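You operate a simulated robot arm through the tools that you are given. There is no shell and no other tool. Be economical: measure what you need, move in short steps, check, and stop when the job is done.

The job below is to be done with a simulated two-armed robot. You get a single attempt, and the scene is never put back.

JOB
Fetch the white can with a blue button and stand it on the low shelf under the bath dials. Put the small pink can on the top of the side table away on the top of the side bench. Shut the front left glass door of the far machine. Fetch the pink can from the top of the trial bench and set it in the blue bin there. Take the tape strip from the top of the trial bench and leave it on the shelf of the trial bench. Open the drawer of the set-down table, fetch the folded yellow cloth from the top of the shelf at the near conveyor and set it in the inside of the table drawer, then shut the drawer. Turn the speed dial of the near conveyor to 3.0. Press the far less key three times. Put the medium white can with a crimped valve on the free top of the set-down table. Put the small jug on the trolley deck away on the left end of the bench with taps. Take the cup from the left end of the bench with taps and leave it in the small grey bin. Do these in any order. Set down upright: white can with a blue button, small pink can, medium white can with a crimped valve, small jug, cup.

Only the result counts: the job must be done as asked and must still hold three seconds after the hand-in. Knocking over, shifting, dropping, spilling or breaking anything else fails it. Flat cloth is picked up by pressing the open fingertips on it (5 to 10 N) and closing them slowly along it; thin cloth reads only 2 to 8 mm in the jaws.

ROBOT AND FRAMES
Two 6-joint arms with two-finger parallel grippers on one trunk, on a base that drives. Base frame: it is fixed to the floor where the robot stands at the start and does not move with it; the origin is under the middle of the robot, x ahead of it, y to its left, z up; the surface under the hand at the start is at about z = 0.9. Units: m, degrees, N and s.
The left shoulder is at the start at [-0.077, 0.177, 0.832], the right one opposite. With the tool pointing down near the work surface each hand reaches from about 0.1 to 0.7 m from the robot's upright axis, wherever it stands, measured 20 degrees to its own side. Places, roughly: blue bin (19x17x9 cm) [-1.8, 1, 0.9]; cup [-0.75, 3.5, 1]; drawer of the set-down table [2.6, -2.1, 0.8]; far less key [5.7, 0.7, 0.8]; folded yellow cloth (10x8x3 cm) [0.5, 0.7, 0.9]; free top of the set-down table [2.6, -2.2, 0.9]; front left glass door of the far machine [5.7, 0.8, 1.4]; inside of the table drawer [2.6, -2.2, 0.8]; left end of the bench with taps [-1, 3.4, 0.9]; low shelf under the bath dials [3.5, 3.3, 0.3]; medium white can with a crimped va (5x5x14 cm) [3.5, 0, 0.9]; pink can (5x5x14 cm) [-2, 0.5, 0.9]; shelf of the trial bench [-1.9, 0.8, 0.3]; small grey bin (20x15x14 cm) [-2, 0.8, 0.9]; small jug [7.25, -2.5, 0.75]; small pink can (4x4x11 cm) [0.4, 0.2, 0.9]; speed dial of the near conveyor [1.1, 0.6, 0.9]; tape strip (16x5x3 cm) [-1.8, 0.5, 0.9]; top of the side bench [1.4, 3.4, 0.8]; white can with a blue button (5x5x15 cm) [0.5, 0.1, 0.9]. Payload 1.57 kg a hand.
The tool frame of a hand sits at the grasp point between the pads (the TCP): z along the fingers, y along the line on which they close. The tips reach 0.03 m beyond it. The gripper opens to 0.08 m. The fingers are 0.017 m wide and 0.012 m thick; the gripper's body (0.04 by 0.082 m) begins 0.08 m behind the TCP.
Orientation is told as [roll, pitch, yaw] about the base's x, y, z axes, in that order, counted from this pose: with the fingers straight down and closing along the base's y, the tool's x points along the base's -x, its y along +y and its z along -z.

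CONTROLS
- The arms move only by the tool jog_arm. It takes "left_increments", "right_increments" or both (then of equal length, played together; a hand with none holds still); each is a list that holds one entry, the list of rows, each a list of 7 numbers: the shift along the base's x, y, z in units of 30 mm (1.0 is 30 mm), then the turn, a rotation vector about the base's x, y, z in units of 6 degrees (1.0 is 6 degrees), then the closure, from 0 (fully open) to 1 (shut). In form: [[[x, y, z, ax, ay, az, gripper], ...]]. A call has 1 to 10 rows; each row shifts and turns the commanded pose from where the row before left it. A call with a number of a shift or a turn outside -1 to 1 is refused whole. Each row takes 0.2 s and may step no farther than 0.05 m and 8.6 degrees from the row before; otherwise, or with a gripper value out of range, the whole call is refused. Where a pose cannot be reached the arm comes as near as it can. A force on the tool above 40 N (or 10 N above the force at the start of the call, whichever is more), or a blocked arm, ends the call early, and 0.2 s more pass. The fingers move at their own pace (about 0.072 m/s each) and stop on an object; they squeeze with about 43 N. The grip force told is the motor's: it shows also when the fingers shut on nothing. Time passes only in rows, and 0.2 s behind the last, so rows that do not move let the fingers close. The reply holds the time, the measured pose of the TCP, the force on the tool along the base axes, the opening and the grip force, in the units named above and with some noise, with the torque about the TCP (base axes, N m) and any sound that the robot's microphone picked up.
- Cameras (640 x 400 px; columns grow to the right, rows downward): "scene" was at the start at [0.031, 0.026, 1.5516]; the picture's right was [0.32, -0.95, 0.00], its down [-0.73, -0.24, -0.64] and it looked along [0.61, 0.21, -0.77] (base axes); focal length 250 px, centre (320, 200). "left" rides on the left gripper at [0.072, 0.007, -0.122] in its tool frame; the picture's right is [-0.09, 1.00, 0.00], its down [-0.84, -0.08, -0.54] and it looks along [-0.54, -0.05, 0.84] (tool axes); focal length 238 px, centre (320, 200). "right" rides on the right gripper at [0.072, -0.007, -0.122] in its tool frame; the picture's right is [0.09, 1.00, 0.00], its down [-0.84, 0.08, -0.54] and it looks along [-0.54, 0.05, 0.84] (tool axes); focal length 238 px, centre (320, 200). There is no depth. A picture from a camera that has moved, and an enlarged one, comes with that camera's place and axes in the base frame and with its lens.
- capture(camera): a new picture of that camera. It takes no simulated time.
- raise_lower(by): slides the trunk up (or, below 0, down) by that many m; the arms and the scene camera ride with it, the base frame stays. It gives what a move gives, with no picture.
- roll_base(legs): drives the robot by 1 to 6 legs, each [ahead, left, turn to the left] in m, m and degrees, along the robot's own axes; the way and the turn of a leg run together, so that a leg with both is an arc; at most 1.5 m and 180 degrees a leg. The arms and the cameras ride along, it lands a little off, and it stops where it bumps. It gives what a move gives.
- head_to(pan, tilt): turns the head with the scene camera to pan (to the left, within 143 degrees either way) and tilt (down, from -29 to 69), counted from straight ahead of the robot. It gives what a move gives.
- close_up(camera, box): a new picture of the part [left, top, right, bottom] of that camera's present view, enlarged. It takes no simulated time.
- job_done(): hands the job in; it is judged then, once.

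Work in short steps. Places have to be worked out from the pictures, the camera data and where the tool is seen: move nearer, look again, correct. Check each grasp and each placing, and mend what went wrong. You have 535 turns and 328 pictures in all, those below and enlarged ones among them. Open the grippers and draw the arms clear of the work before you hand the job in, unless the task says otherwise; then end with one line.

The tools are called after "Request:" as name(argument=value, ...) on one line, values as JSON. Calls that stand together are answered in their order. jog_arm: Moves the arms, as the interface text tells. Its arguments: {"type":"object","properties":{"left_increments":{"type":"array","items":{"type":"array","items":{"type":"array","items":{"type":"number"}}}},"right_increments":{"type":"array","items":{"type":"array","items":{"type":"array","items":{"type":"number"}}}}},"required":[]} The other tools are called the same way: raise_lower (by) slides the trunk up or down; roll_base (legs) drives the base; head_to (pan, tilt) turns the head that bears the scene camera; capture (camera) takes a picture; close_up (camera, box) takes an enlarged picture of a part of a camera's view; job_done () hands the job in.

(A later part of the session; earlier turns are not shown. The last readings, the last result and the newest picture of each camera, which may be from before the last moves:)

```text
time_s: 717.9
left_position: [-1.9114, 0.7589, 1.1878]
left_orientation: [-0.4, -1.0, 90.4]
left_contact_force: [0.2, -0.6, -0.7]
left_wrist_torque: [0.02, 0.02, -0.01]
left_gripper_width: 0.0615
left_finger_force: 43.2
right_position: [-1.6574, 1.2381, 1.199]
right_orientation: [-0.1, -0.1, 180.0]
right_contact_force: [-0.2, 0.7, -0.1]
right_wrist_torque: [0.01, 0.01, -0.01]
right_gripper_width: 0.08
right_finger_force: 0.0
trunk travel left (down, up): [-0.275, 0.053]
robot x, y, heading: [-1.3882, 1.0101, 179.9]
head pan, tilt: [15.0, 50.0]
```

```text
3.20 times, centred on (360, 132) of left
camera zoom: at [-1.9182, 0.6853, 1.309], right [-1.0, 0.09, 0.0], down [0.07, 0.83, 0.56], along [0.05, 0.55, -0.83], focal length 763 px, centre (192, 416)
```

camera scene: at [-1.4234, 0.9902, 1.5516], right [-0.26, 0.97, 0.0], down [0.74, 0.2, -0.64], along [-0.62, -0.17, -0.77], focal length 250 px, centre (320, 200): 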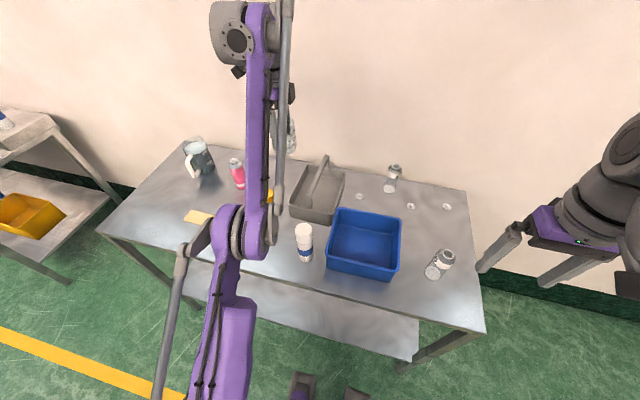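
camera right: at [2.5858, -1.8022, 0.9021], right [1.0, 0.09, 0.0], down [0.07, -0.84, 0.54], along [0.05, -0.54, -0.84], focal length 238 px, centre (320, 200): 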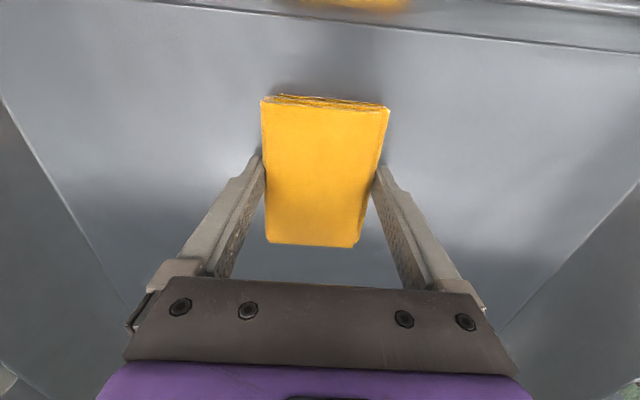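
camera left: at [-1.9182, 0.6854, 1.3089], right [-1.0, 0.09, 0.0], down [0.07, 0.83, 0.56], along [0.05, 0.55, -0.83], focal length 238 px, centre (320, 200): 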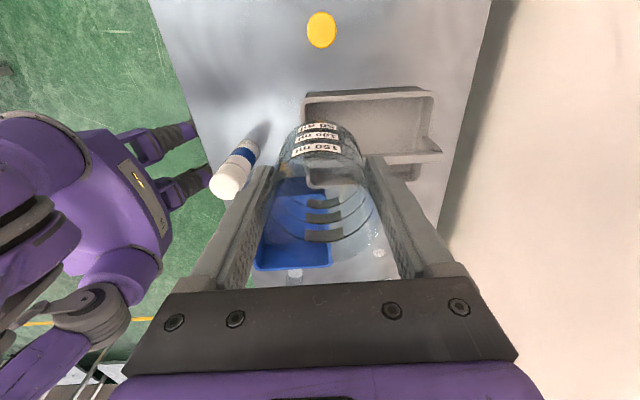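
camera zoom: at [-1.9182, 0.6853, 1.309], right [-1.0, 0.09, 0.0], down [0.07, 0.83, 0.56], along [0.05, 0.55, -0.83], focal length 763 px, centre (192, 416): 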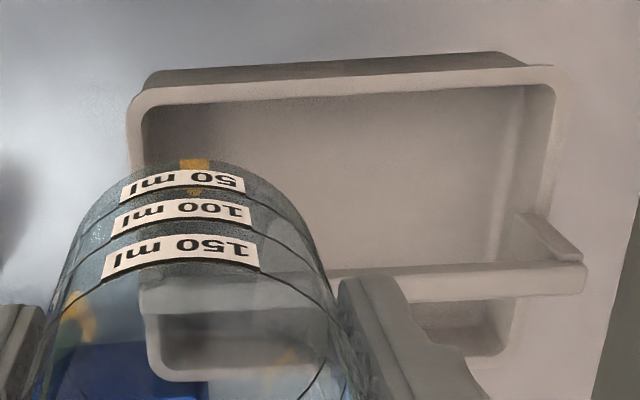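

The cup (Ø62 mm) must slip under the caddy's arch tilted; I need a higher grip on the cup for clearance. Set the cup down on a free spot of this bench first to regrip: (−1.78,0.67).

Request:
jog_arm(left_increments=[[[0.8, -0.5, 0, 0, 0, 0, 0.8], [0.8, -0.5, 0, 0, 0, 0, 0.8], [0.9, -0.6, -0.3, 0, 0, 0, 0.8], [0.9, -0.6, -0.6, 0, 0, 0, 0.8], [0.9, -0.6, -0.6, 0, 0, 0, 0.8], [0, 0, -0.8, 0, 0, 0, 0.8], [0, 0, -0.8, 0, 0, 0, 0.8], [0, 0, -0.8, 0, 0, 0, 0.8]]])

Request:
capture(camera="left")

Request:
capture(camera="scene")

```text
time_s: 719.7
left_position: [-1.9023, 0.6412, 1.1506]
left_orientation: [-0.4, -1.1, 90.4]
left_contact_force: [0.0, 0.6, -0.1]
left_wrist_torque: [0.0, -0.01, -0.01]
left_gripper_width: 0.0617
left_finger_force: 42.7
left hand out of reach, approached as far as the arm can: row 1, 2, 3, 4, 5, 6, 7, 8
right_position: [-1.6588, 1.238, 1.1985]
right_orientation: [-0.1, -0.1, 179.9]
right_contact_force: [-0.2, 0.0, -0.4]
right_wrist_torque: [-0.04, 0.01, -0.02]
right_gripper_width: 0.08
right_finger_force: 0.1
trunk travel left (down, up): [-0.275, 0.053]
robot x, y, heading: [-1.3877, 1.0088, 180.0]
head pan, tilt: [15.0, 50.0]
```

```text
141 pictures are left
camera left: at [-1.9099, 0.567, 1.2699], right [-1.0, 0.09, -0.01], down [0.07, 0.83, 0.56], along [0.05, 0.56, -0.83], focal length 238 px, centre (320, 200)
```

left: 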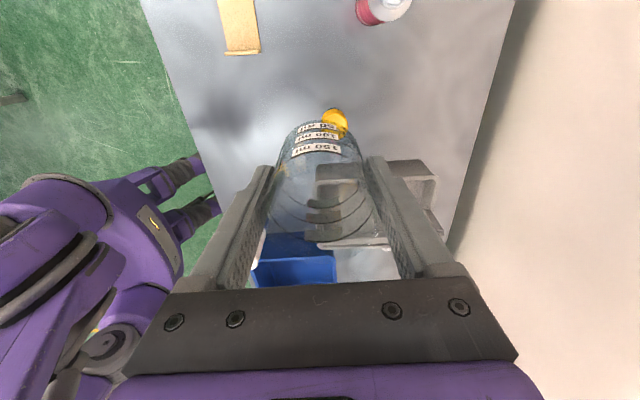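

```text
140 pictures are left
camera scene: at [-1.424, 0.9898, 1.5516], right [-0.26, 0.97, 0.0], down [0.74, 0.2, -0.64], along [-0.62, -0.17, -0.77], focal length 250 px, centre (320, 200)
```

scene: 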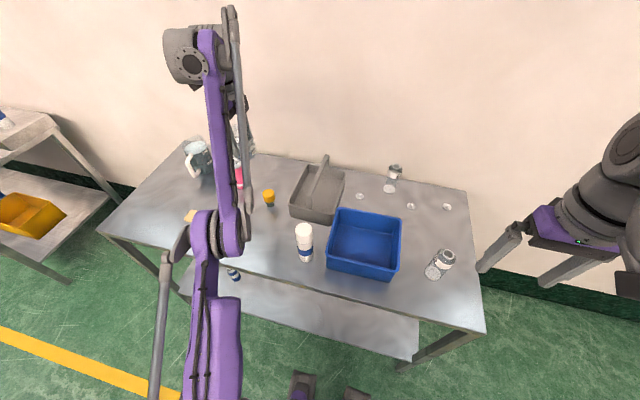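

Reach is limited with this wrist yaw so far to the left; slide the base left 0.2 m and retry the set-down.

Request:
roll_base(legs=[[0, 0.2, 0]])

Request:
jog_arm(left_increments=[[[0.8, 0.9, 0, 0, 0, 0, 0.8], [0.8, 0.9, 0, 0, 0, 0, 0.8], [0.9, 0.9, 0, 0, 0, 0, 0.8], [0.8, 0.9, 0, 0, 0, 0, 0.8], [0.6, 0.9, 0, 0, 0, 0, 0.8], [0, 0.9, 0, 0, 0, 0, 0.8]]])

Request:
capture(camera="left")

```text
time_s: 722.1
left_position: [-1.9007, 0.4394, 1.1487]
left_orientation: [-0.4, -1.0, 90.6]
left_contact_force: [-0.1, -0.8, 0.2]
left_wrist_torque: [0.02, 0.0, -0.02]
left_gripper_width: 0.0618
left_finger_force: 42.6
right_position: [-1.6588, 1.0358, 1.1993]
right_orientation: [-0.1, -0.1, -179.9]
right_contact_force: [-0.2, 0.2, 0.0]
right_wrist_torque: [0.02, 0.02, 0.01]
right_gripper_width: 0.0799
right_finger_force: 0.0
trunk travel left (down, up): [-0.275, 0.053]
robot x, y, heading: [-1.3883, 0.807, -179.9]
head pan, tilt: [15.0, 50.0]
```

```text
time_s: 723.5
left_position: [-1.8931, 0.5736, 1.2155]
left_orientation: [-0.5, -1.0, 90.6]
left_contact_force: [0.9, -0.3, -0.6]
left_wrist_torque: [-0.01, 0.0, 0.03]
left_gripper_width: 0.0617
left_finger_force: 43.0
left hand out of reach, approached as far as the arm can: row 1, 2, 3, 4, 5
right_position: [-1.6598, 1.0369, 1.1987]
right_orientation: [-0.1, -0.1, -179.9]
right_contact_force: [0.4, -0.8, 0.1]
right_wrist_torque: [0.0, -0.01, -0.03]
right_gripper_width: 0.0798
right_finger_force: 0.0
trunk travel left (down, up): [-0.275, 0.053]
robot x, y, heading: [-1.3911, 0.8088, -179.9]
head pan, tilt: [15.0, 50.0]
```

```text
139 pictures are left
camera left: at [-1.9006, 0.4987, 1.3366], right [-1.0, 0.08, -0.01], down [0.06, 0.83, 0.56], along [0.05, 0.55, -0.83], focal length 238 px, centre (320, 200)
```

left: 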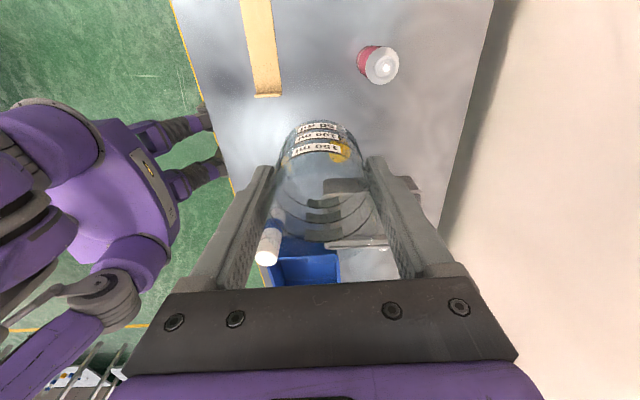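

Try pure +y moves, then down, to see what the arm allows here.

Request:
jog_arm(left_increments=[[[0, 0.9, 0, 0, 0, 0, 0.8], [0, 0.9, 0, 0, 0, 0, 0.8], [0, 0.9, -0.5, 0, 0, 0, 0.8], [0, 0, -0.5, 0, 0, 0, 0.8]]])

Request:
jog_arm(left_increments=[[[0.6, 0, 0, 0, 0, 0, 0.8], [0.6, 0, 0, 0, 0, 0, 0.8], [0.6, 0, 0, 0, 0, 0, 0.8]]])

```text
time_s: 724.5
left_position: [-1.9102, 0.654, 1.1961]
left_orientation: [-0.5, -1.0, 90.6]
left_contact_force: [0.0, -0.2, 0.2]
left_wrist_torque: [0.02, 0.04, 0.01]
left_gripper_width: 0.0617
left_finger_force: 43.0
left hand out of reach, approached as far as the arm can: row 1, 3, 4
right_position: [-1.6596, 1.0363, 1.1983]
right_orientation: [-0.2, -0.1, -179.9]
right_contact_force: [0.4, -0.3, 0.0]
right_wrist_torque: [0.01, -0.01, 0.0]
right_gripper_width: 0.0801
right_finger_force: 0.1
trunk travel left (down, up): [-0.275, 0.053]
robot x, y, heading: [-1.3909, 0.8073, -180.0]
head pan, tilt: [15.0, 50.0]
```

```text
time_s: 725.3
left_position: [-1.8918, 0.656, 1.2212]
left_orientation: [-0.5, -1.0, 90.6]
left_contact_force: [1.1, -0.7, -0.2]
left_wrist_torque: [-0.01, 0.04, 0.0]
left_gripper_width: 0.0618
left_finger_force: 42.8
left hand out of reach, approached as far as the arm can: row 1, 2, 3
right_position: [-1.6578, 1.0362, 1.1986]
right_orientation: [-0.1, -0.1, -180.0]
right_contact_force: [-0.2, -0.4, 0.3]
right_wrist_torque: [0.0, 0.0, -0.03]
right_gripper_width: 0.08
right_finger_force: 0.2
trunk travel left (down, up): [-0.275, 0.053]
robot x, y, heading: [-1.3899, 0.8089, -179.6]
head pan, tilt: [15.0, 50.0]
```

With −90° relative yaw the arm hits a limit. Better: turn the robot itself to heading ≈145°, so less wrist yaw is needed.

Request:
roll_base(legs=[[0.02, 0.2, 0], [0, 0, -35]])

Request:
jog_arm(left_increments=[[[0, 0, 0, 0, 0, 1, 0.8], [0, 0, 0, 0, 0, 1, 0.8], [0, 0, 0, 0, 0, 1, 0.8], [0, 0, 0, 0, 0, 1, 0.8], [0, 0, 0, 0, 0, 1, 0.8], [0, 0, 0, 0, 0, 0.83, 0.8]]])

Request:
head_to(pan=10, tilt=50)

Request:
capture(camera="scene")

Request:
capture(camera="left")

```text
time_s: 729.4
left_position: [-1.9058, 0.7753, 1.2204]
left_orientation: [-0.4, -1.0, 55.4]
left_contact_force: [0.5, 0.0, 0.4]
left_wrist_torque: [0.02, 0.01, -0.01]
left_gripper_width: 0.062
left_finger_force: 42.8
right_position: [-1.4966, 0.9526, 1.1993]
right_orientation: [-0.1, -0.1, 144.8]
right_contact_force: [0.4, -0.5, -0.8]
right_wrist_torque: [-0.02, 0.0, 0.0]
right_gripper_width: 0.0799
right_finger_force: 0.0
trunk travel left (down, up): [-0.275, 0.053]
robot x, y, heading: [-1.4101, 0.6129, 144.8]
head pan, tilt: [15.0, 50.0]
```

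```text
time_s: 730.8
left_position: [-1.9069, 0.7765, 1.2225]
left_orientation: [-0.5, -1.0, 90.4]
left_contact_force: [-0.1, 0.2, 0.0]
left_wrist_torque: [0.02, -0.04, 0.0]
left_gripper_width: 0.0618
left_finger_force: 43.3
right_position: [-1.4966, 0.9537, 1.1998]
right_orientation: [-0.1, 0.0, 144.9]
right_contact_force: [0.2, -0.2, -0.9]
right_wrist_torque: [-0.01, 0.0, 0.04]
right_gripper_width: 0.0802
right_finger_force: 0.0
trunk travel left (down, up): [-0.275, 0.053]
robot x, y, heading: [-1.4087, 0.6108, 144.8]
head pan, tilt: [15.0, 50.0]
```

```text
time_s: 731.4
left_position: [-1.9077, 0.7761, 1.2225]
left_orientation: [-0.5, -1.0, 90.3]
left_contact_force: [-0.8, -0.4, -0.2]
left_wrist_torque: [-0.04, 0.01, -0.03]
left_gripper_width: 0.0618
left_finger_force: 42.5
right_position: [-1.4968, 0.952, 1.198]
right_orientation: [-0.1, 0.0, 144.9]
right_contact_force: [-0.2, 0.1, -0.6]
right_wrist_torque: [0.01, 0.0, -0.01]
right_gripper_width: 0.0801
right_finger_force: 0.0
trunk travel left (down, up): [-0.275, 0.053]
robot x, y, heading: [-1.4116, 0.6152, 144.9]
head pan, tilt: [10.0, 50.0]
```

```text
138 pictures are left
camera scene: at [-1.4453, 0.62, 1.5516], right [0.42, 0.91, 0.0], down [0.69, -0.32, -0.64], along [-0.58, 0.27, -0.77], focal length 250 px, centre (320, 200)
```

scene: 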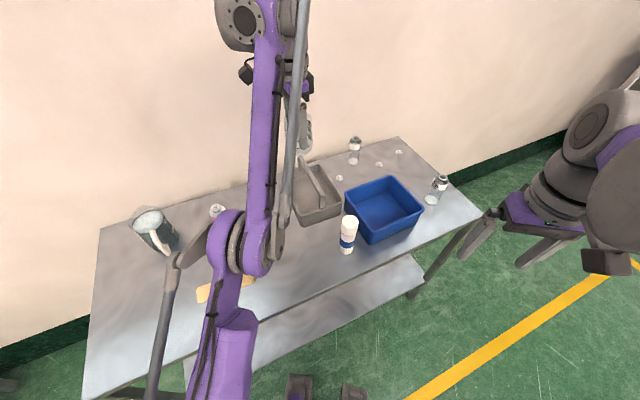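

```text
137 pictures are left
camera left: at [-1.9157, 0.7031, 1.3429], right [-1.0, 0.09, -0.01], down [0.07, 0.83, 0.56], along [0.05, 0.55, -0.83], focal length 238 px, centre (320, 200)
```

left: 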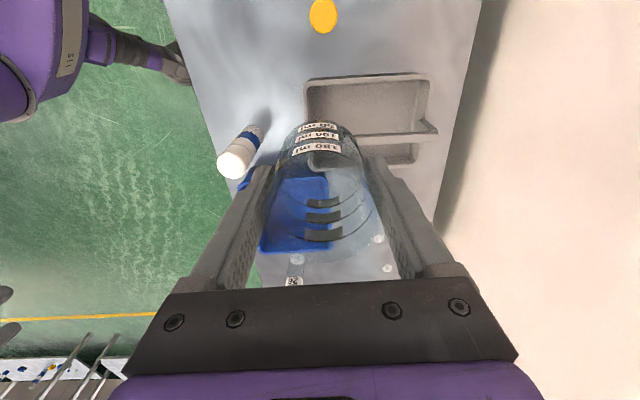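

Works now. Move to the free spot (−1.83,0.655) to set the cup down for a higher grip.

Request:
jog_arm(left_increments=[[[0.5, -0.8, 0, 0, 0, 0, 0.8], [0.5, -0.8, 0, 0, 0, 0, 0.8], [0.5, -0.8, -0.5, 0, 0, 0, 0.8], [0.5, -0.8, -0.8, 0, 0, 0, 0.8], [0.5, -0.8, -0.8, 0, 0, 0, 0.8], [0, 0, -0.8, 0, 0, 0, 0.8], [0, 0, -0.8, 0, 0, 0, 0.8], [0, 0, -0.8, 0, 0, 0, 0.8]]])

Request:
capture(camera="left")

Request:
capture(camera="scene")

```text
time_s: 733.2
left_position: [-1.9475, 0.7417, 1.2055]
left_orientation: [-0.5, -0.9, 90.3]
left_contact_force: [0.5, 0.2, -0.6]
left_wrist_torque: [-0.02, -0.01, -0.02]
left_gripper_width: 0.0619
left_finger_force: 43.4
left hand out of reach, approached as far as the arm can: row 1, 2, 3, 4, 5, 6, 7, 8
right_position: [-1.4976, 0.952, 1.1983]
right_orientation: [0.0, -0.1, 144.9]
right_contact_force: [0.1, 0.4, 0.4]
right_wrist_torque: [0.01, -0.01, -0.02]
right_gripper_width: 0.0799
right_finger_force: 0.0
trunk travel left (down, up): [-0.275, 0.053]
robot x, y, heading: [-1.4071, 0.6087, 145.1]
head pan, tilt: [10.0, 50.0]
```

```text
136 pictures are left
camera left: at [-1.9557, 0.6675, 1.3257], right [-1.0, 0.09, -0.01], down [0.07, 0.83, 0.56], along [0.06, 0.55, -0.83], focal length 238 px, centre (320, 200)
```

left: 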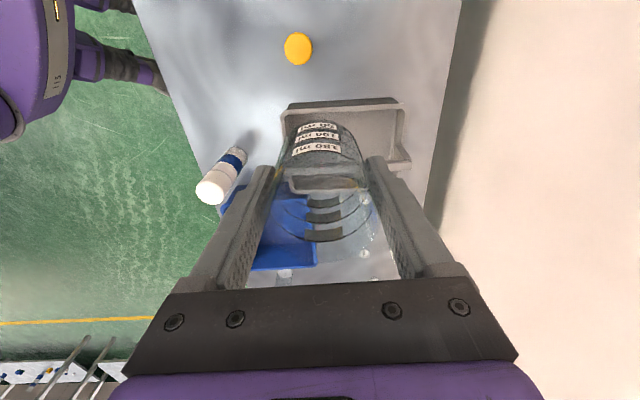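

```text
135 pictures are left
camera scene: at [-1.4458, 0.6204, 1.5516], right [0.42, 0.91, 0.0], down [0.69, -0.32, -0.64], along [-0.58, 0.27, -0.77], focal length 250 px, centre (320, 200)
```

scene: 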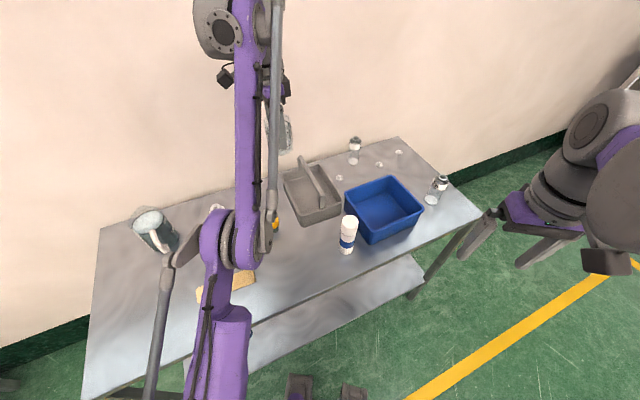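

The arm seems stuck in an awkward wrist branch. Rotate the hand back to neutral yaw and test freedom again.

Request:
jog_arm(left_increments=[[[0, 0, 0, 0, 0, 1, 0.8], [0, 0, 0, 0, 0, 1, 0.8], [0, 0, 0, 0, 0, 1, 0.8], [0, 0, 0, 0, 0, 1, 0.8], [0, 0, 0, 0, 0, 1, 0.8], [0, 0, 0, 0, 0, 1, 0.8], [0, 0, 0, 0, 0, 1, 0.8], [0, 0, 0, 0, 0, 1, 0.8], [0, 0, 0, 0, 0, 1, 0.8]]])

Request:
jog_arm(left_increments=[[[0.7, -0.6, 0, 0, 0, 0, 0.8], [0.7, -0.6, 0, 0, 0, 0, 0.8], [0.7, -0.6, 0, 0, 0, 0, 0.8], [0.7, -0.6, -0.4, 0, 0, 0, 0.8], [0.7, -0.4, -0.4, 0, 0, 0, 0.8]]])

```text
time_s: 735.2
left_position: [-1.9487, 0.7426, 1.2078]
left_orientation: [-0.6, -1.0, 144.3]
left_contact_force: [0.7, -0.2, -0.1]
left_wrist_torque: [-0.04, 0.03, -0.05]
left_gripper_width: 0.0615
left_finger_force: 43.2
right_position: [-1.4966, 0.9518, 1.1992]
right_orientation: [-0.2, -0.1, 144.8]
right_contact_force: [0.1, -0.3, 1.3]
right_wrist_torque: [-0.02, 0.0, -0.01]
right_gripper_width: 0.08
right_finger_force: 0.1
trunk travel left (down, up): [-0.275, 0.053]
robot x, y, heading: [-1.4075, 0.6096, 144.7]
head pan, tilt: [10.0, 50.0]
```

```text
time_s: 736.4
left_position: [-1.9012, 0.6883, 1.2458]
left_orientation: [-0.5, -1.1, 144.4]
left_contact_force: [-0.3, 0.1, -0.5]
left_wrist_torque: [0.06, 0.09, -0.03]
left_gripper_width: 0.0619
left_finger_force: 42.8
left hand out of reach, approached as far as the arm can: row 1, 2, 3, 4
right_position: [-1.4944, 0.9508, 1.1988]
right_orientation: [0.0, -0.2, 145.0]
right_contact_force: [0.8, -0.1, 0.1]
right_wrist_torque: [0.01, 0.05, 0.0]
right_gripper_width: 0.0799
right_finger_force: 0.0
trunk travel left (down, up): [-0.275, 0.053]
robot x, y, heading: [-1.4065, 0.6075, 144.8]
head pan, tilt: [10.0, 50.0]
```

The arm had straightened (elbow singularity); the last row escaped it. Continue drawing inward and down.

Request:
jog_arm(left_increments=[[[0.6, -0.2, -0.3, 0, 0, 0, 0.8], [0.6, -0.2, -0.5, 0, 0, 0, 0.8], [0.6, -0.1, -0.5, 0, 0, 0, 0.8], [0.4, 0, -0.8, 0, 0, 0, 0.8], [0, 0, -0.8, 0, 0, 0, 0.8]]])

Request:
capture(camera="left")

```text
time_s: 737.6
left_position: [-1.8344, 0.6785, 1.1561]
left_orientation: [-0.5, -1.0, 144.4]
left_contact_force: [0.4, 0.3, -1.3]
left_wrist_torque: [0.01, 0.0, 0.02]
left_gripper_width: 0.0616
left_finger_force: 42.9
right_position: [-1.4968, 0.9517, 1.1996]
right_orientation: [-0.1, -0.1, 144.9]
right_contact_force: [-0.4, -1.5, 0.0]
right_wrist_torque: [-0.03, -0.03, 0.03]
right_gripper_width: 0.0798
right_finger_force: 0.1
trunk travel left (down, up): [-0.275, 0.053]
robot x, y, heading: [-1.4088, 0.6097, 144.9]
head pan, tilt: [10.0, 50.0]
```

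```text
134 pictures are left
camera left: at [-1.7805, 0.6297, 1.2768], right [-0.66, -0.76, -0.01], down [-0.63, 0.54, 0.56], along [-0.42, 0.37, -0.83], focal length 238 px, centre (320, 200)
```

left: 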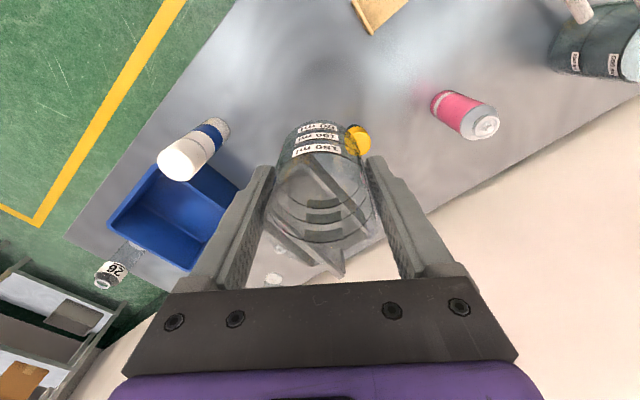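

Free again. Set the cup down at (−1.815,0.675).

Request:
jog_arm(left_increments=[[[0.3, 0, -0.8, 0, 0, 0, 0.8], [0.3, 0, -0.9, 0, 0, 0, 0.8], [0, 0, -0.9, 0, 0, 0, 0.8], [0, 0, -0.9, 0, 0, 0, 0.8], [0, 0, -0.9, 0, 0, 0, 0.8], [0, 0, -0.9, 0, 0, 0, 0.8], [0, 0, -0.9, 0, 0, 0, 0.8]]])

Request:
capture(camera="left")

```text
time_s: 739.2
left_position: [-1.8206, 0.6803, 0.9701]
left_orientation: [-0.4, -1.1, 144.2]
left_contact_force: [0.3, -0.8, -0.4]
left_wrist_torque: [0.01, 0.0, 0.0]
left_gripper_width: 0.0616
left_finger_force: 43.3
right_position: [-1.4964, 0.9514, 1.1987]
right_orientation: [-0.1, -0.1, 144.8]
right_contact_force: [0.0, -0.1, -0.2]
right_wrist_torque: [0.0, 0.04, -0.04]
right_gripper_width: 0.0802
right_finger_force: 0.0
trunk travel left (down, up): [-0.275, 0.053]
robot x, y, heading: [-1.4069, 0.6103, 144.9]
head pan, tilt: [10.0, 50.0]
```

```text
133 pictures are left
camera left: at [-1.7647, 0.6304, 1.0906], right [-0.66, -0.76, -0.01], down [-0.63, 0.54, 0.56], along [-0.42, 0.37, -0.83], focal length 238 px, centre (320, 200)
```

left: 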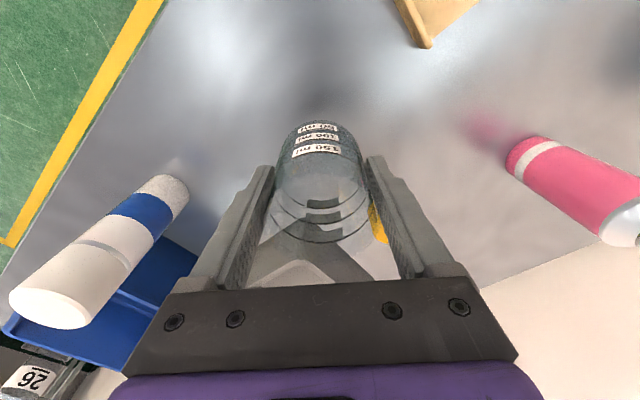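

Lower in small steps until contact.

Request:
jog_arm(left_increments=[[[0, 0, -0.3, 0, 0, 0, 0.8], [0, 0, -0.3, 0, 0, 0, 0.8], [0, 0, -0.15, 0, 0, 0, 0.8], [0, 0, -0.12, 0, 0, 0, 0.8], [0, 0, -0.12, 0, 0, 0, 0.8]]])

Request:
jog_arm(left_increments=[[[0, 0, -0.12, 0, 0, 0, 0.8], [0, 0, -0.12, 0, 0, 0, 0.8], [0, 0, -0.12, 0, 0, 0, 0.8], [0, 0, -0.12, 0, 0, 0, 0.8]]])

```text
time_s: 740.4
left_position: [-1.8164, 0.6787, 0.9415]
left_orientation: [-0.4, -1.0, 144.2]
left_contact_force: [0.1, 0.6, -0.7]
left_wrist_torque: [-0.01, -0.02, 0.01]
left_gripper_width: 0.0615
left_finger_force: 43.2
right_position: [-1.4966, 0.9518, 1.199]
right_orientation: [-0.2, -0.1, 144.9]
right_contact_force: [-0.4, -0.1, -0.4]
right_wrist_torque: [0.0, 0.01, 0.01]
right_gripper_width: 0.0799
right_finger_force: 0.0
trunk travel left (down, up): [-0.275, 0.053]
robot x, y, heading: [-1.4101, 0.6112, 144.9]
head pan, tilt: [10.0, 50.0]
```

```text
time_s: 741.4
left_position: [-1.8179, 0.6778, 0.9255]
left_orientation: [-0.5, -1.0, 144.3]
left_contact_force: [-0.2, 0.5, -0.8]
left_wrist_torque: [-0.02, -0.02, 0.0]
left_gripper_width: 0.0614
left_finger_force: 43.3
right_position: [-1.4961, 0.9514, 1.1998]
right_orientation: [-0.1, -0.1, 144.9]
right_contact_force: [0.1, -0.1, 0.0]
right_wrist_torque: [0.0, 0.01, 0.0]
right_gripper_width: 0.0799
right_finger_force: 0.0
trunk travel left (down, up): [-0.275, 0.053]
robot x, y, heading: [-1.4117, 0.6106, 145.1]
head pan, tilt: [10.0, 50.0]
```

Request:
jog_arm(left_increments=[[[0, 0, -0.12, 0, 0, 0, 0.8], [0, 0, -0.12, 0, 0, 0, 0.8], [0, 0, -0.12, 0, 0, 0, 0.8], [0, 0, -0.12, 0, 0, 0, 0.8]]])

```text
time_s: 742.4
left_position: [-1.817, 0.6774, 0.9119]
left_orientation: [-0.4, -1.0, 144.3]
left_contact_force: [-1.3, 1.2, 28.1]
left_wrist_torque: [0.11, 0.09, 0.07]
left_gripper_width: 0.0618
left_finger_force: 43.1
right_position: [-1.4954, 0.9523, 1.2008]
right_orientation: [-0.1, -0.3, 144.9]
right_contact_force: [0.0, 0.8, -0.4]
right_wrist_torque: [0.03, 0.0, -0.02]
right_gripper_width: 0.0799
right_finger_force: 0.1
trunk travel left (down, up): [-0.275, 0.053]
robot x, y, heading: [-1.4082, 0.6057, 145.1]
head pan, tilt: [10.0, 50.0]
```

Contact. Release, raise 28 mm, and regrip higher.

Request:
jog_arm(left_increments=[[[0, 0, 0.05, 0, 0, 0, 0.5], [0, 0, 0, 0, 0, 0, 0.1], [0, 0, 0, 0, 0, 0, 0], [0, 0, 0.4, 0, 0, 0, 0], [0, 0, 0.5, 0, 0, 0, 0]]])

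Request:
capture(camera="left")

```text
time_s: 743.6
left_position: [-1.8163, 0.6792, 0.9419]
left_orientation: [-0.6, -1.0, 144.3]
left_contact_force: [0.3, 0.2, 0.1]
left_wrist_torque: [-0.01, 0.0, 0.0]
left_gripper_width: 0.0798
left_finger_force: 0.1
right_position: [-1.4967, 0.9515, 1.1997]
right_orientation: [-0.1, -0.1, 144.9]
right_contact_force: [-0.1, 0.1, -0.1]
right_wrist_torque: [0.04, -0.01, 0.01]
right_gripper_width: 0.08
right_finger_force: 0.0
trunk travel left (down, up): [-0.275, 0.053]
robot x, y, heading: [-1.4096, 0.6074, 144.8]
head pan, tilt: [10.0, 50.0]
```

```text
132 pictures are left
camera left: at [-1.7617, 0.63, 1.0619], right [-0.66, -0.76, -0.01], down [-0.63, 0.54, 0.56], along [-0.42, 0.37, -0.83], focal length 238 px, centre (320, 200)
```

left: 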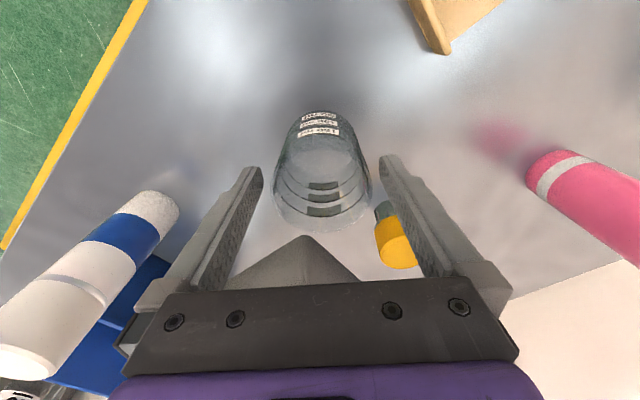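

Yellow-capped bottle is clear of the finger. Regrip at this height and lift.

Request:
jog_arm(left_increments=[[[0, 0, 0, 0, 0, 0, 0.2], [0, 0, 0, 0, 0, 0, 0.4], [0, 0, 0, 0, 0, 0, 0.6], [0, 0, 0, 0, 0, 0, 0.8], [0, 0, 0.5, 0, 0, 0, 0.8], [0, 0, 1, 0, 0, 0, 0.8], [0, 0, 1, 0, 0, 0, 0.8], [0, 0, 1, 0, 0, 0, 0.8], [0, 0, 1, 0, 0, 0, 0.8]]])

Request:
capture(camera="left")

```text
time_s: 745.6
left_position: [-1.8187, 0.6783, 1.0768]
left_orientation: [-0.5, -1.0, 144.3]
left_contact_force: [-0.4, 1.1, 0.0]
left_wrist_torque: [0.0, 0.02, 0.0]
left_gripper_width: 0.0615
left_finger_force: 42.7
right_position: [-1.4959, 0.9518, 1.1986]
right_orientation: [0.1, -0.2, 144.9]
right_contact_force: [0.0, -0.1, 0.0]
right_wrist_torque: [0.03, -0.02, 0.0]
right_gripper_width: 0.0799
right_finger_force: 0.0
trunk travel left (down, up): [-0.275, 0.053]
robot x, y, heading: [-1.4105, 0.6127, 145.2]
head pan, tilt: [10.0, 50.0]
```

```text
131 pictures are left
camera left: at [-1.7633, 0.6292, 1.1968], right [-0.66, -0.76, -0.01], down [-0.63, 0.54, 0.56], along [-0.42, 0.37, -0.83], focal length 238 px, centre (320, 200)
```

left: 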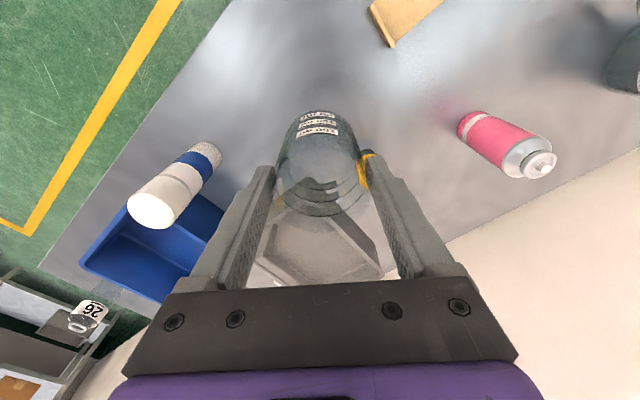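

Good: now TCP 0.942 corresponds to cup-on-bench. Raise, move the base closer to the bin, and turn the hand so the fingers line up with x.

Request:
jog_arm(left_increments=[[[0, 0, 0.9, 0, 0, 0, 0.8], [0, 0, 0.9, 0, 0, 0, 0.8], [0, 0, 0.5, 0, 0, 0, 0.8]]])

Request:
roll_base(legs=[[0.095, -0.065, 5]])

Request:
jog_arm(left_increments=[[[0, 0, 0, 0, 0, -1, 0.8], [0, 0, 0, 0, 0, -1, 0.8], [0, 0, 0, 0, 0, -1, 0.8], [0, 0, 0, 0, 0, -1, 0.8], [0, 0, 0, 0, 0, -1, 0.8], [0, 0, 0, 0, 0, -1, 0.8], [0, 0, 0, 0, 0, -1, 0.8], [0, 0, 0, 0, 0, -1, 0.8], [0, 0, 0, 0, 0, -1, 0.8], [0, 0, 0, 0, 0, -0.9, 0.8]]])

Request:
capture(camera="left")

Request:
capture(camera="scene")

```text
time_s: 746.4
left_position: [-1.8186, 0.679, 1.1457]
left_orientation: [-0.7, -1.0, 144.4]
left_contact_force: [0.5, -0.1, -0.2]
left_wrist_torque: [-0.03, -0.01, 0.01]
left_gripper_width: 0.0614
left_finger_force: 42.9
right_position: [-1.4958, 0.952, 1.1986]
right_orientation: [-0.1, -0.2, 145.0]
right_contact_force: [-0.1, -0.3, 0.0]
right_wrist_torque: [0.0, -0.02, -0.01]
right_gripper_width: 0.08
right_finger_force: 0.1
trunk travel left (down, up): [-0.275, 0.053]
robot x, y, heading: [-1.4045, 0.6074, 144.7]
head pan, tilt: [10.0, 50.0]
```

```text
time_s: 747.7
left_position: [-1.8642, 0.7486, 1.1448]
left_orientation: [-0.5, -1.0, 149.0]
left_contact_force: [-0.6, 0.6, -0.3]
left_wrist_torque: [-0.04, -0.02, 0.0]
left_gripper_width: 0.0612
left_finger_force: 42.3
right_position: [-1.5671, 1.048, 1.199]
right_orientation: [0.0, -0.1, 149.8]
right_contact_force: [-0.3, -0.2, -0.4]
right_wrist_torque: [0.01, -0.02, 0.01]
right_gripper_width: 0.08
right_finger_force: 0.1
trunk travel left (down, up): [-0.275, 0.053]
robot x, y, heading: [-1.4459, 0.714, 149.7]
head pan, tilt: [10.0, 50.0]
```

```text
time_s: 749.9
left_position: [-1.8655, 0.7486, 1.1465]
left_orientation: [-0.5, -1.0, 89.7]
left_contact_force: [-0.6, -0.3, -0.4]
left_wrist_torque: [-0.01, 0.0, 0.01]
left_gripper_width: 0.0617
left_finger_force: 43.0
right_position: [-1.5668, 1.0485, 1.1992]
right_orientation: [0.0, -0.1, 149.8]
right_contact_force: [-0.1, -0.1, 0.6]
right_wrist_torque: [0.02, 0.01, -0.02]
right_gripper_width: 0.0799
right_finger_force: 0.1
trunk travel left (down, up): [-0.275, 0.053]
robot x, y, heading: [-1.4503, 0.7162, 150.0]
head pan, tilt: [10.0, 50.0]
```

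```text
130 pictures are left
camera left: at [-1.874, 0.6744, 1.2659], right [-1.0, 0.1, -0.01], down [0.08, 0.83, 0.56], along [0.06, 0.55, -0.83], focal length 238 px, centre (320, 200)
```

left: 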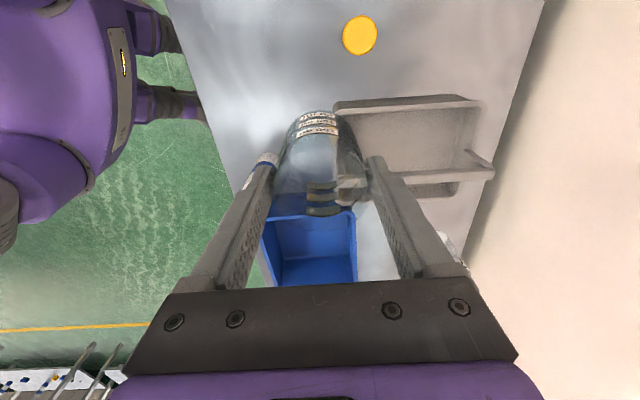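

```text
129 pictures are left
camera scene: at [-1.488, 0.7218, 1.5516], right [0.35, 0.94, 0.0], down [0.72, -0.26, -0.64], along [-0.6, 0.22, -0.77], focal length 250 px, centre (320, 200)
```

scene: 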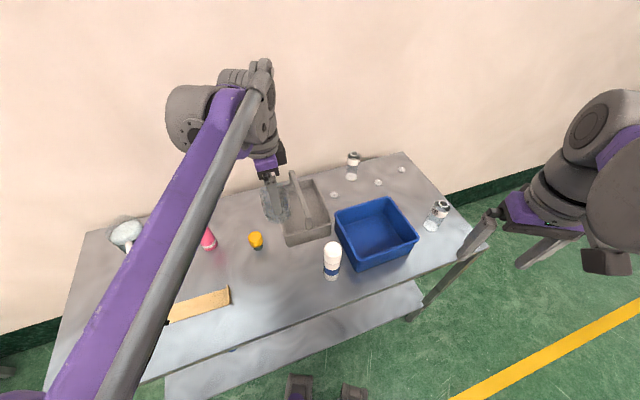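

Take enlarged views of the caddy to fix its rim and arch precisely.

Request:
close_up(camera="left", box=[310, 75, 510, 200])

Request:
close_up(camera="scene", box=[240, 160, 360, 235])

```text
3.20 times, centred on (410, 138) of left
camera zoom: at [-1.874, 0.6744, 1.2659], right [-1.0, 0.1, -0.01], down [0.08, 0.83, 0.56], along [0.06, 0.55, -0.83], focal length 763 px, centre (32, 400)
```

zoom: 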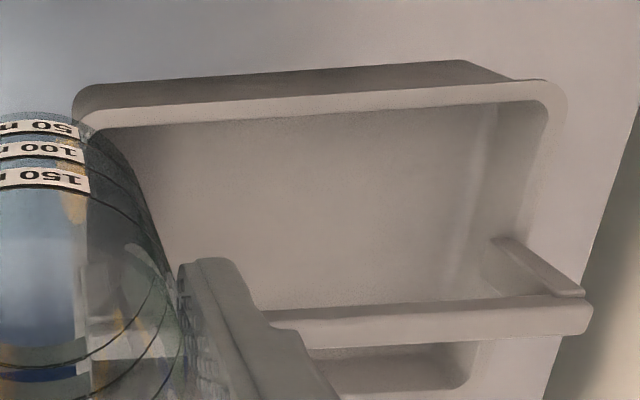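

```text
5.33 times, centred on (300, 198) of scene
camera zoom: at [-1.488, 0.7218, 1.5516], right [0.35, 0.94, 0.0], down [0.72, -0.26, -0.64], along [-0.6, 0.22, -0.77], focal length 1335 px, centre (427, 213)
```

zoom: 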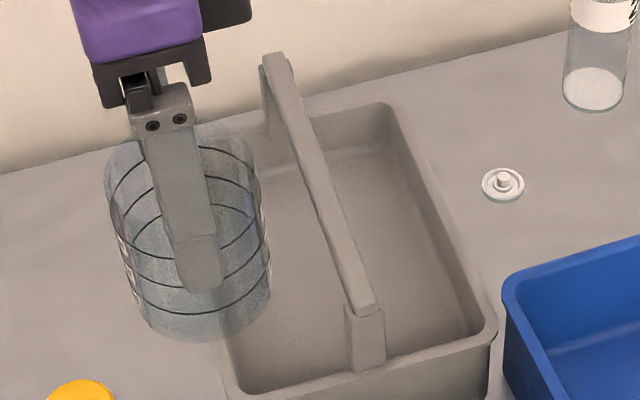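

Geometry fixed: rim inner edge y≈0.765 (z 0.92), arch bar y 0.8245–0.8395 (z≈0.98–1.0), bin x −1.895…−2.077. I'll slip the cup in tilted 12°. First get above at (−1.985,0.76,1.12) with the tilt.

Request:
jog_arm(left_increments=[[[-0.8, 0.1, -0.1, 0.4, 0, 0, 0.8], [-0.8, 0.1, -0.1, 0.4, 0, 0, 0.8], [-0.8, 0.1, -0.1, 0.4, 0, 0, 0.8], [-0.8, 0.1, -0.1, 0.4, 0, 0, 0.8], [-0.78, 0, -0.1, 0.4, 0, 0, 0.8]]])

Request:
close_up(camera="scene", box=[220, 130, 360, 218])

Request:
capture(camera="left")

```text
time_s: 751.1
left_position: [-1.9863, 0.7604, 1.1321]
left_orientation: [-0.4, -13.0, 89.7]
left_contact_force: [0.7, -0.7, 0.7]
left_wrist_torque: [-0.01, -0.03, 0.01]
left_gripper_width: 0.0613
left_finger_force: 42.8
right_position: [-1.5689, 1.0482, 1.1971]
right_orientation: [-0.1, -0.1, 149.8]
right_contact_force: [0.7, 0.4, -0.2]
right_wrist_torque: [0.02, 0.0, 0.02]
right_gripper_width: 0.08
right_finger_force: 0.1
trunk travel left (down, up): [-0.275, 0.053]
robot x, y, heading: [-1.4474, 0.7142, 149.7]
head pan, tilt: [10.0, 50.0]
```

```text
4.55 times, centred on (290, 174) of scene
camera zoom: at [-1.4889, 0.7217, 1.5516], right [0.35, 0.94, 0.0], down [0.72, -0.26, -0.64], along [-0.6, 0.22, -0.77], focal length 1138 px, centre (456, 318)
```

zoom: 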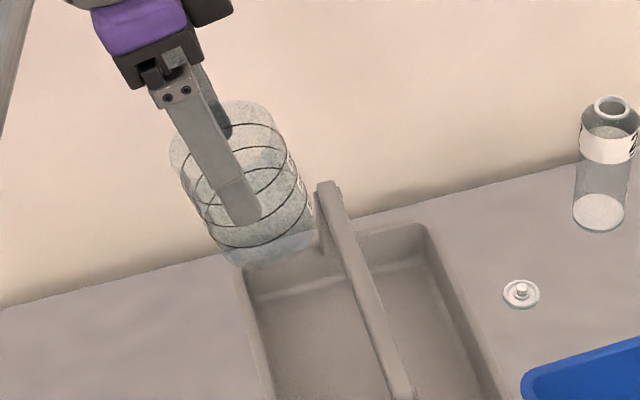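

```text
125 pictures are left
camera left: at [-1.9949, 0.6636, 1.234], right [-1.0, 0.1, 0.01], down [0.08, 0.69, 0.72], along [0.06, 0.72, -0.7], focal length 238 px, centre (320, 200)
```

left: 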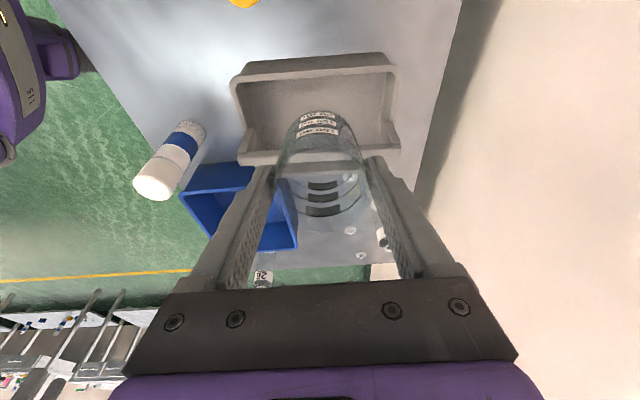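

Request:
close_up(camera="left", box=[220, 40, 420, 165])

```text
3.20 times, centred on (320, 102) of left
camera zoom: at [-1.9949, 0.6636, 1.234], right [-1.0, 0.1, 0.01], down [0.08, 0.69, 0.72], along [0.06, 0.72, -0.7], focal length 763 px, centre (320, 512)
```

zoom: 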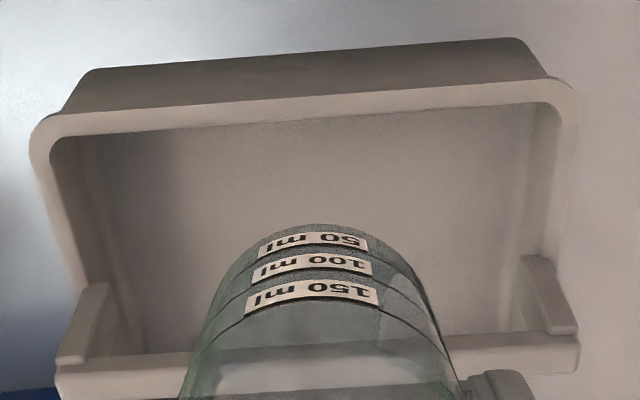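

Fine-tune: axis line passes y 0.796 at z 0.951. Descend along the tilted axis to TCP z≈1.045.

Request:
jog_arm(left_increments=[[[0.1, -0.1, -0.5, 0, 0, 0, 0.8], [0, 0.14, -0.6, 0, 0, 0, 0.8], [0, 0.14, -0.6, 0, 0, 0, 0.8], [0, 0.14, -0.6, 0, 0, 0, 0.8], [0, 0.14, -0.6, 0, 0, 0, 0.8]]])

Request:
close_up(camera="scene", box=[230, 140, 350, 215])

Request:
close_up(camera="left", box=[200, 40, 440, 190])

```text
time_s: 752.3
left_position: [-1.9809, 0.7749, 1.0437]
left_orientation: [-0.4, -13.0, 89.9]
left_contact_force: [-0.4, -0.7, 0.3]
left_wrist_torque: [0.0, 0.0, 0.0]
left_gripper_width: 0.0615
left_finger_force: 43.0
right_position: [-1.5679, 1.0489, 1.1989]
right_orientation: [-0.1, -0.1, 149.8]
right_contact_force: [-0.2, 0.1, -0.8]
right_wrist_torque: [0.0, -0.01, 0.0]
right_gripper_width: 0.08
right_finger_force: 0.1
trunk travel left (down, up): [-0.275, 0.053]
robot x, y, heading: [-1.448, 0.7157, 149.4]
head pan, tilt: [10.0, 50.0]
```

```text
5.33 times, centred on (290, 178) of scene
camera zoom: at [-1.4883, 0.7219, 1.5516], right [0.35, 0.94, 0.0], down [0.72, -0.26, -0.64], along [-0.6, 0.22, -0.77], focal length 1335 px, centre (480, 320)
```

zoom: 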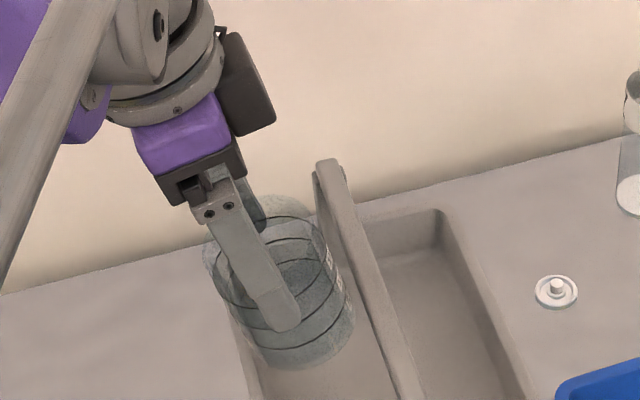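

```text
2.67 times, centred on (320, 115) of left
camera zoom: at [-1.9893, 0.6769, 1.146], right [-1.0, 0.09, 0.01], down [0.08, 0.69, 0.72], along [0.06, 0.71, -0.7], focal length 636 px, centre (320, 427)
```

zoom: 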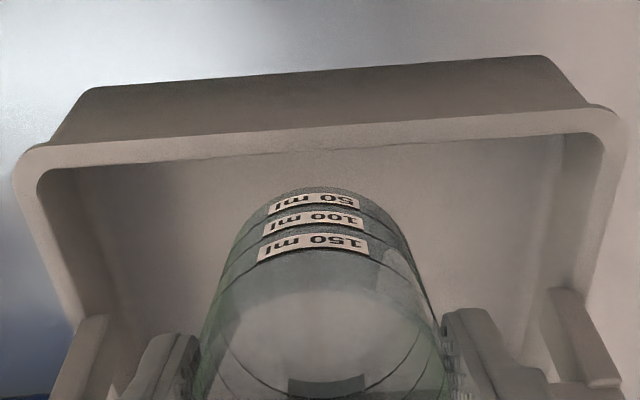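

Entering cleanly. Continue down along the axis.

Request:
jog_arm(left_increments=[[[0, 0.12, -0.5, 0, 0, 0, 0.8], [0, 0.12, -0.5, 0, 0, 0, 0.8], [0, 0.12, -0.5, 0, 0, 0, 0.8]]])

Request:
close_up(camera="scene", box=[230, 140, 350, 215])

Request:
close_up(camera="left", box=[200, 40, 440, 190])

```text
time_s: 753.1
left_position: [-1.9803, 0.7853, 0.9985]
left_orientation: [-0.3, -13.0, 89.8]
left_contact_force: [0.2, -0.1, 0.1]
left_wrist_torque: [-0.02, 0.02, 0.01]
left_gripper_width: 0.0616
left_finger_force: 42.8
right_position: [-1.567, 1.0483, 1.2002]
right_orientation: [-0.1, -0.2, 149.9]
right_contact_force: [0.2, 0.6, -1.2]
right_wrist_torque: [-0.01, 0.01, 0.04]
right_gripper_width: 0.0797
right_finger_force: 0.0
trunk travel left (down, up): [-0.275, 0.053]
robot x, y, heading: [-1.449, 0.7144, 150.1]
head pan, tilt: [10.0, 50.0]
```

```text
5.33 times, centred on (290, 178) of scene
camera zoom: at [-1.4882, 0.7219, 1.5516], right [0.35, 0.94, 0.0], down [0.72, -0.26, -0.64], along [-0.6, 0.22, -0.77], focal length 1335 px, centre (480, 320)
```

zoom: 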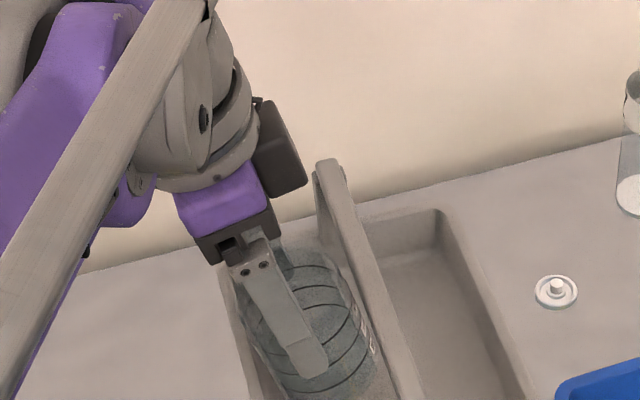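

```text
2.67 times, centred on (320, 115) of left
camera zoom: at [-1.9896, 0.6879, 1.1014], right [-1.0, 0.1, 0.01], down [0.08, 0.69, 0.72], along [0.06, 0.71, -0.7], focal length 636 px, centre (320, 427)
```

zoom: 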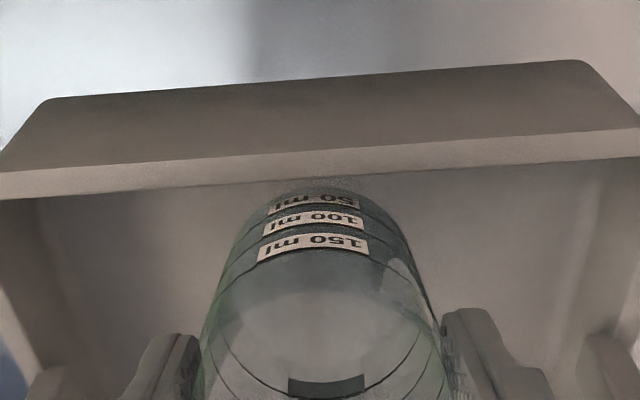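

Request:
jog_arm(left_increments=[[[0, 0.08, -0.35, 0, 0, 0, 0.8], [0, 0.08, -0.35, 0, 0, 0, 0.8], [0, 0.05, -0.2, 0, 0, 0, 0.8]]])

Request:
close_up(camera="scene", box=[230, 140, 350, 215])

```text
time_s: 754.0
left_position: [-1.9796, 0.7922, 0.9745]
left_orientation: [-0.3, -13.3, 89.7]
left_contact_force: [-0.1, 1.1, 23.5]
left_wrist_torque: [-0.06, -0.05, 0.04]
left_gripper_width: 0.0613
left_finger_force: 42.5
right_position: [-1.5665, 1.0474, 1.1992]
right_orientation: [0.0, -0.2, 149.9]
right_contact_force: [-0.3, -0.7, 0.1]
right_wrist_torque: [0.01, -0.01, -0.01]
right_gripper_width: 0.0801
right_finger_force: 0.1
trunk travel left (down, up): [-0.275, 0.053]
robot x, y, heading: [-1.4515, 0.713, 150.0]
head pan, tilt: [10.0, 50.0]
stopped in row 3 (left hand): the force on the tool passed its limit at 41 N (the readings are from after the stop); the commanded pose is now the measured one
```

```text
5.33 times, centred on (290, 178) of scene
camera zoom: at [-1.4861, 0.7214, 1.5516], right [0.35, 0.94, 0.0], down [0.72, -0.26, -0.64], along [-0.6, 0.22, -0.77], focal length 1335 px, centre (480, 320)
```

zoom: 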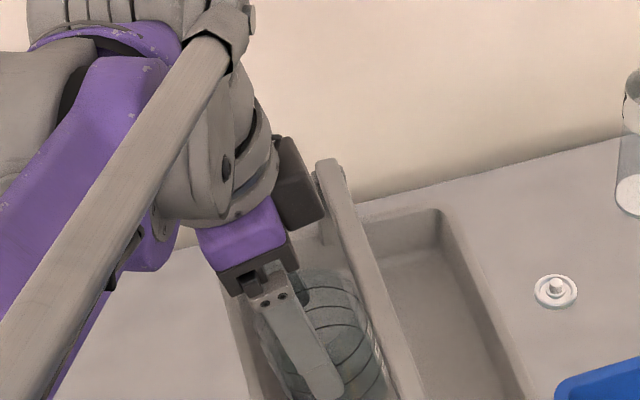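

Contact near the lower-left edge, ~2.7 cm above bench level—possibly the sloped wall. Ease up, shift 8 mm right, and lower again.

Request:
jog_arm(left_increments=[[[0, 0, 0.12, 0, 0, 0, 0.8], [0, 0.27, 0, 0, 0, 0, 0.8], [0, 0, -0.12, 0, 0, 0, 0.8], [0, 0, -0.1, 0, 0, 0, 0.8], [0, 0, -0.1, 0, 0, 0, 0.8]]])

```text
time_s: 755.0
left_position: [-1.9802, 0.7987, 0.9733]
left_orientation: [-0.3, -13.3, 90.0]
left_contact_force: [1.7, -2.8, 26.8]
left_wrist_torque: [-0.28, -0.39, 0.08]
left_gripper_width: 0.0612
left_finger_force: 43.3
right_position: [-1.5659, 1.0472, 1.1991]
right_orientation: [-0.1, -0.2, 149.9]
right_contact_force: [0.3, 0.4, -0.2]
right_wrist_torque: [0.0, -0.03, 0.0]
right_gripper_width: 0.0802
right_finger_force: 0.0
trunk travel left (down, up): [-0.275, 0.053]
robot x, y, heading: [-1.4529, 0.7133, 149.9]
head pan, tilt: [10.0, 50.0]
stopped in row 4 (left hand): the force on the tool passed its limit at 46 N (the readings are from after the stop); the commanded pose is now the measured one
```

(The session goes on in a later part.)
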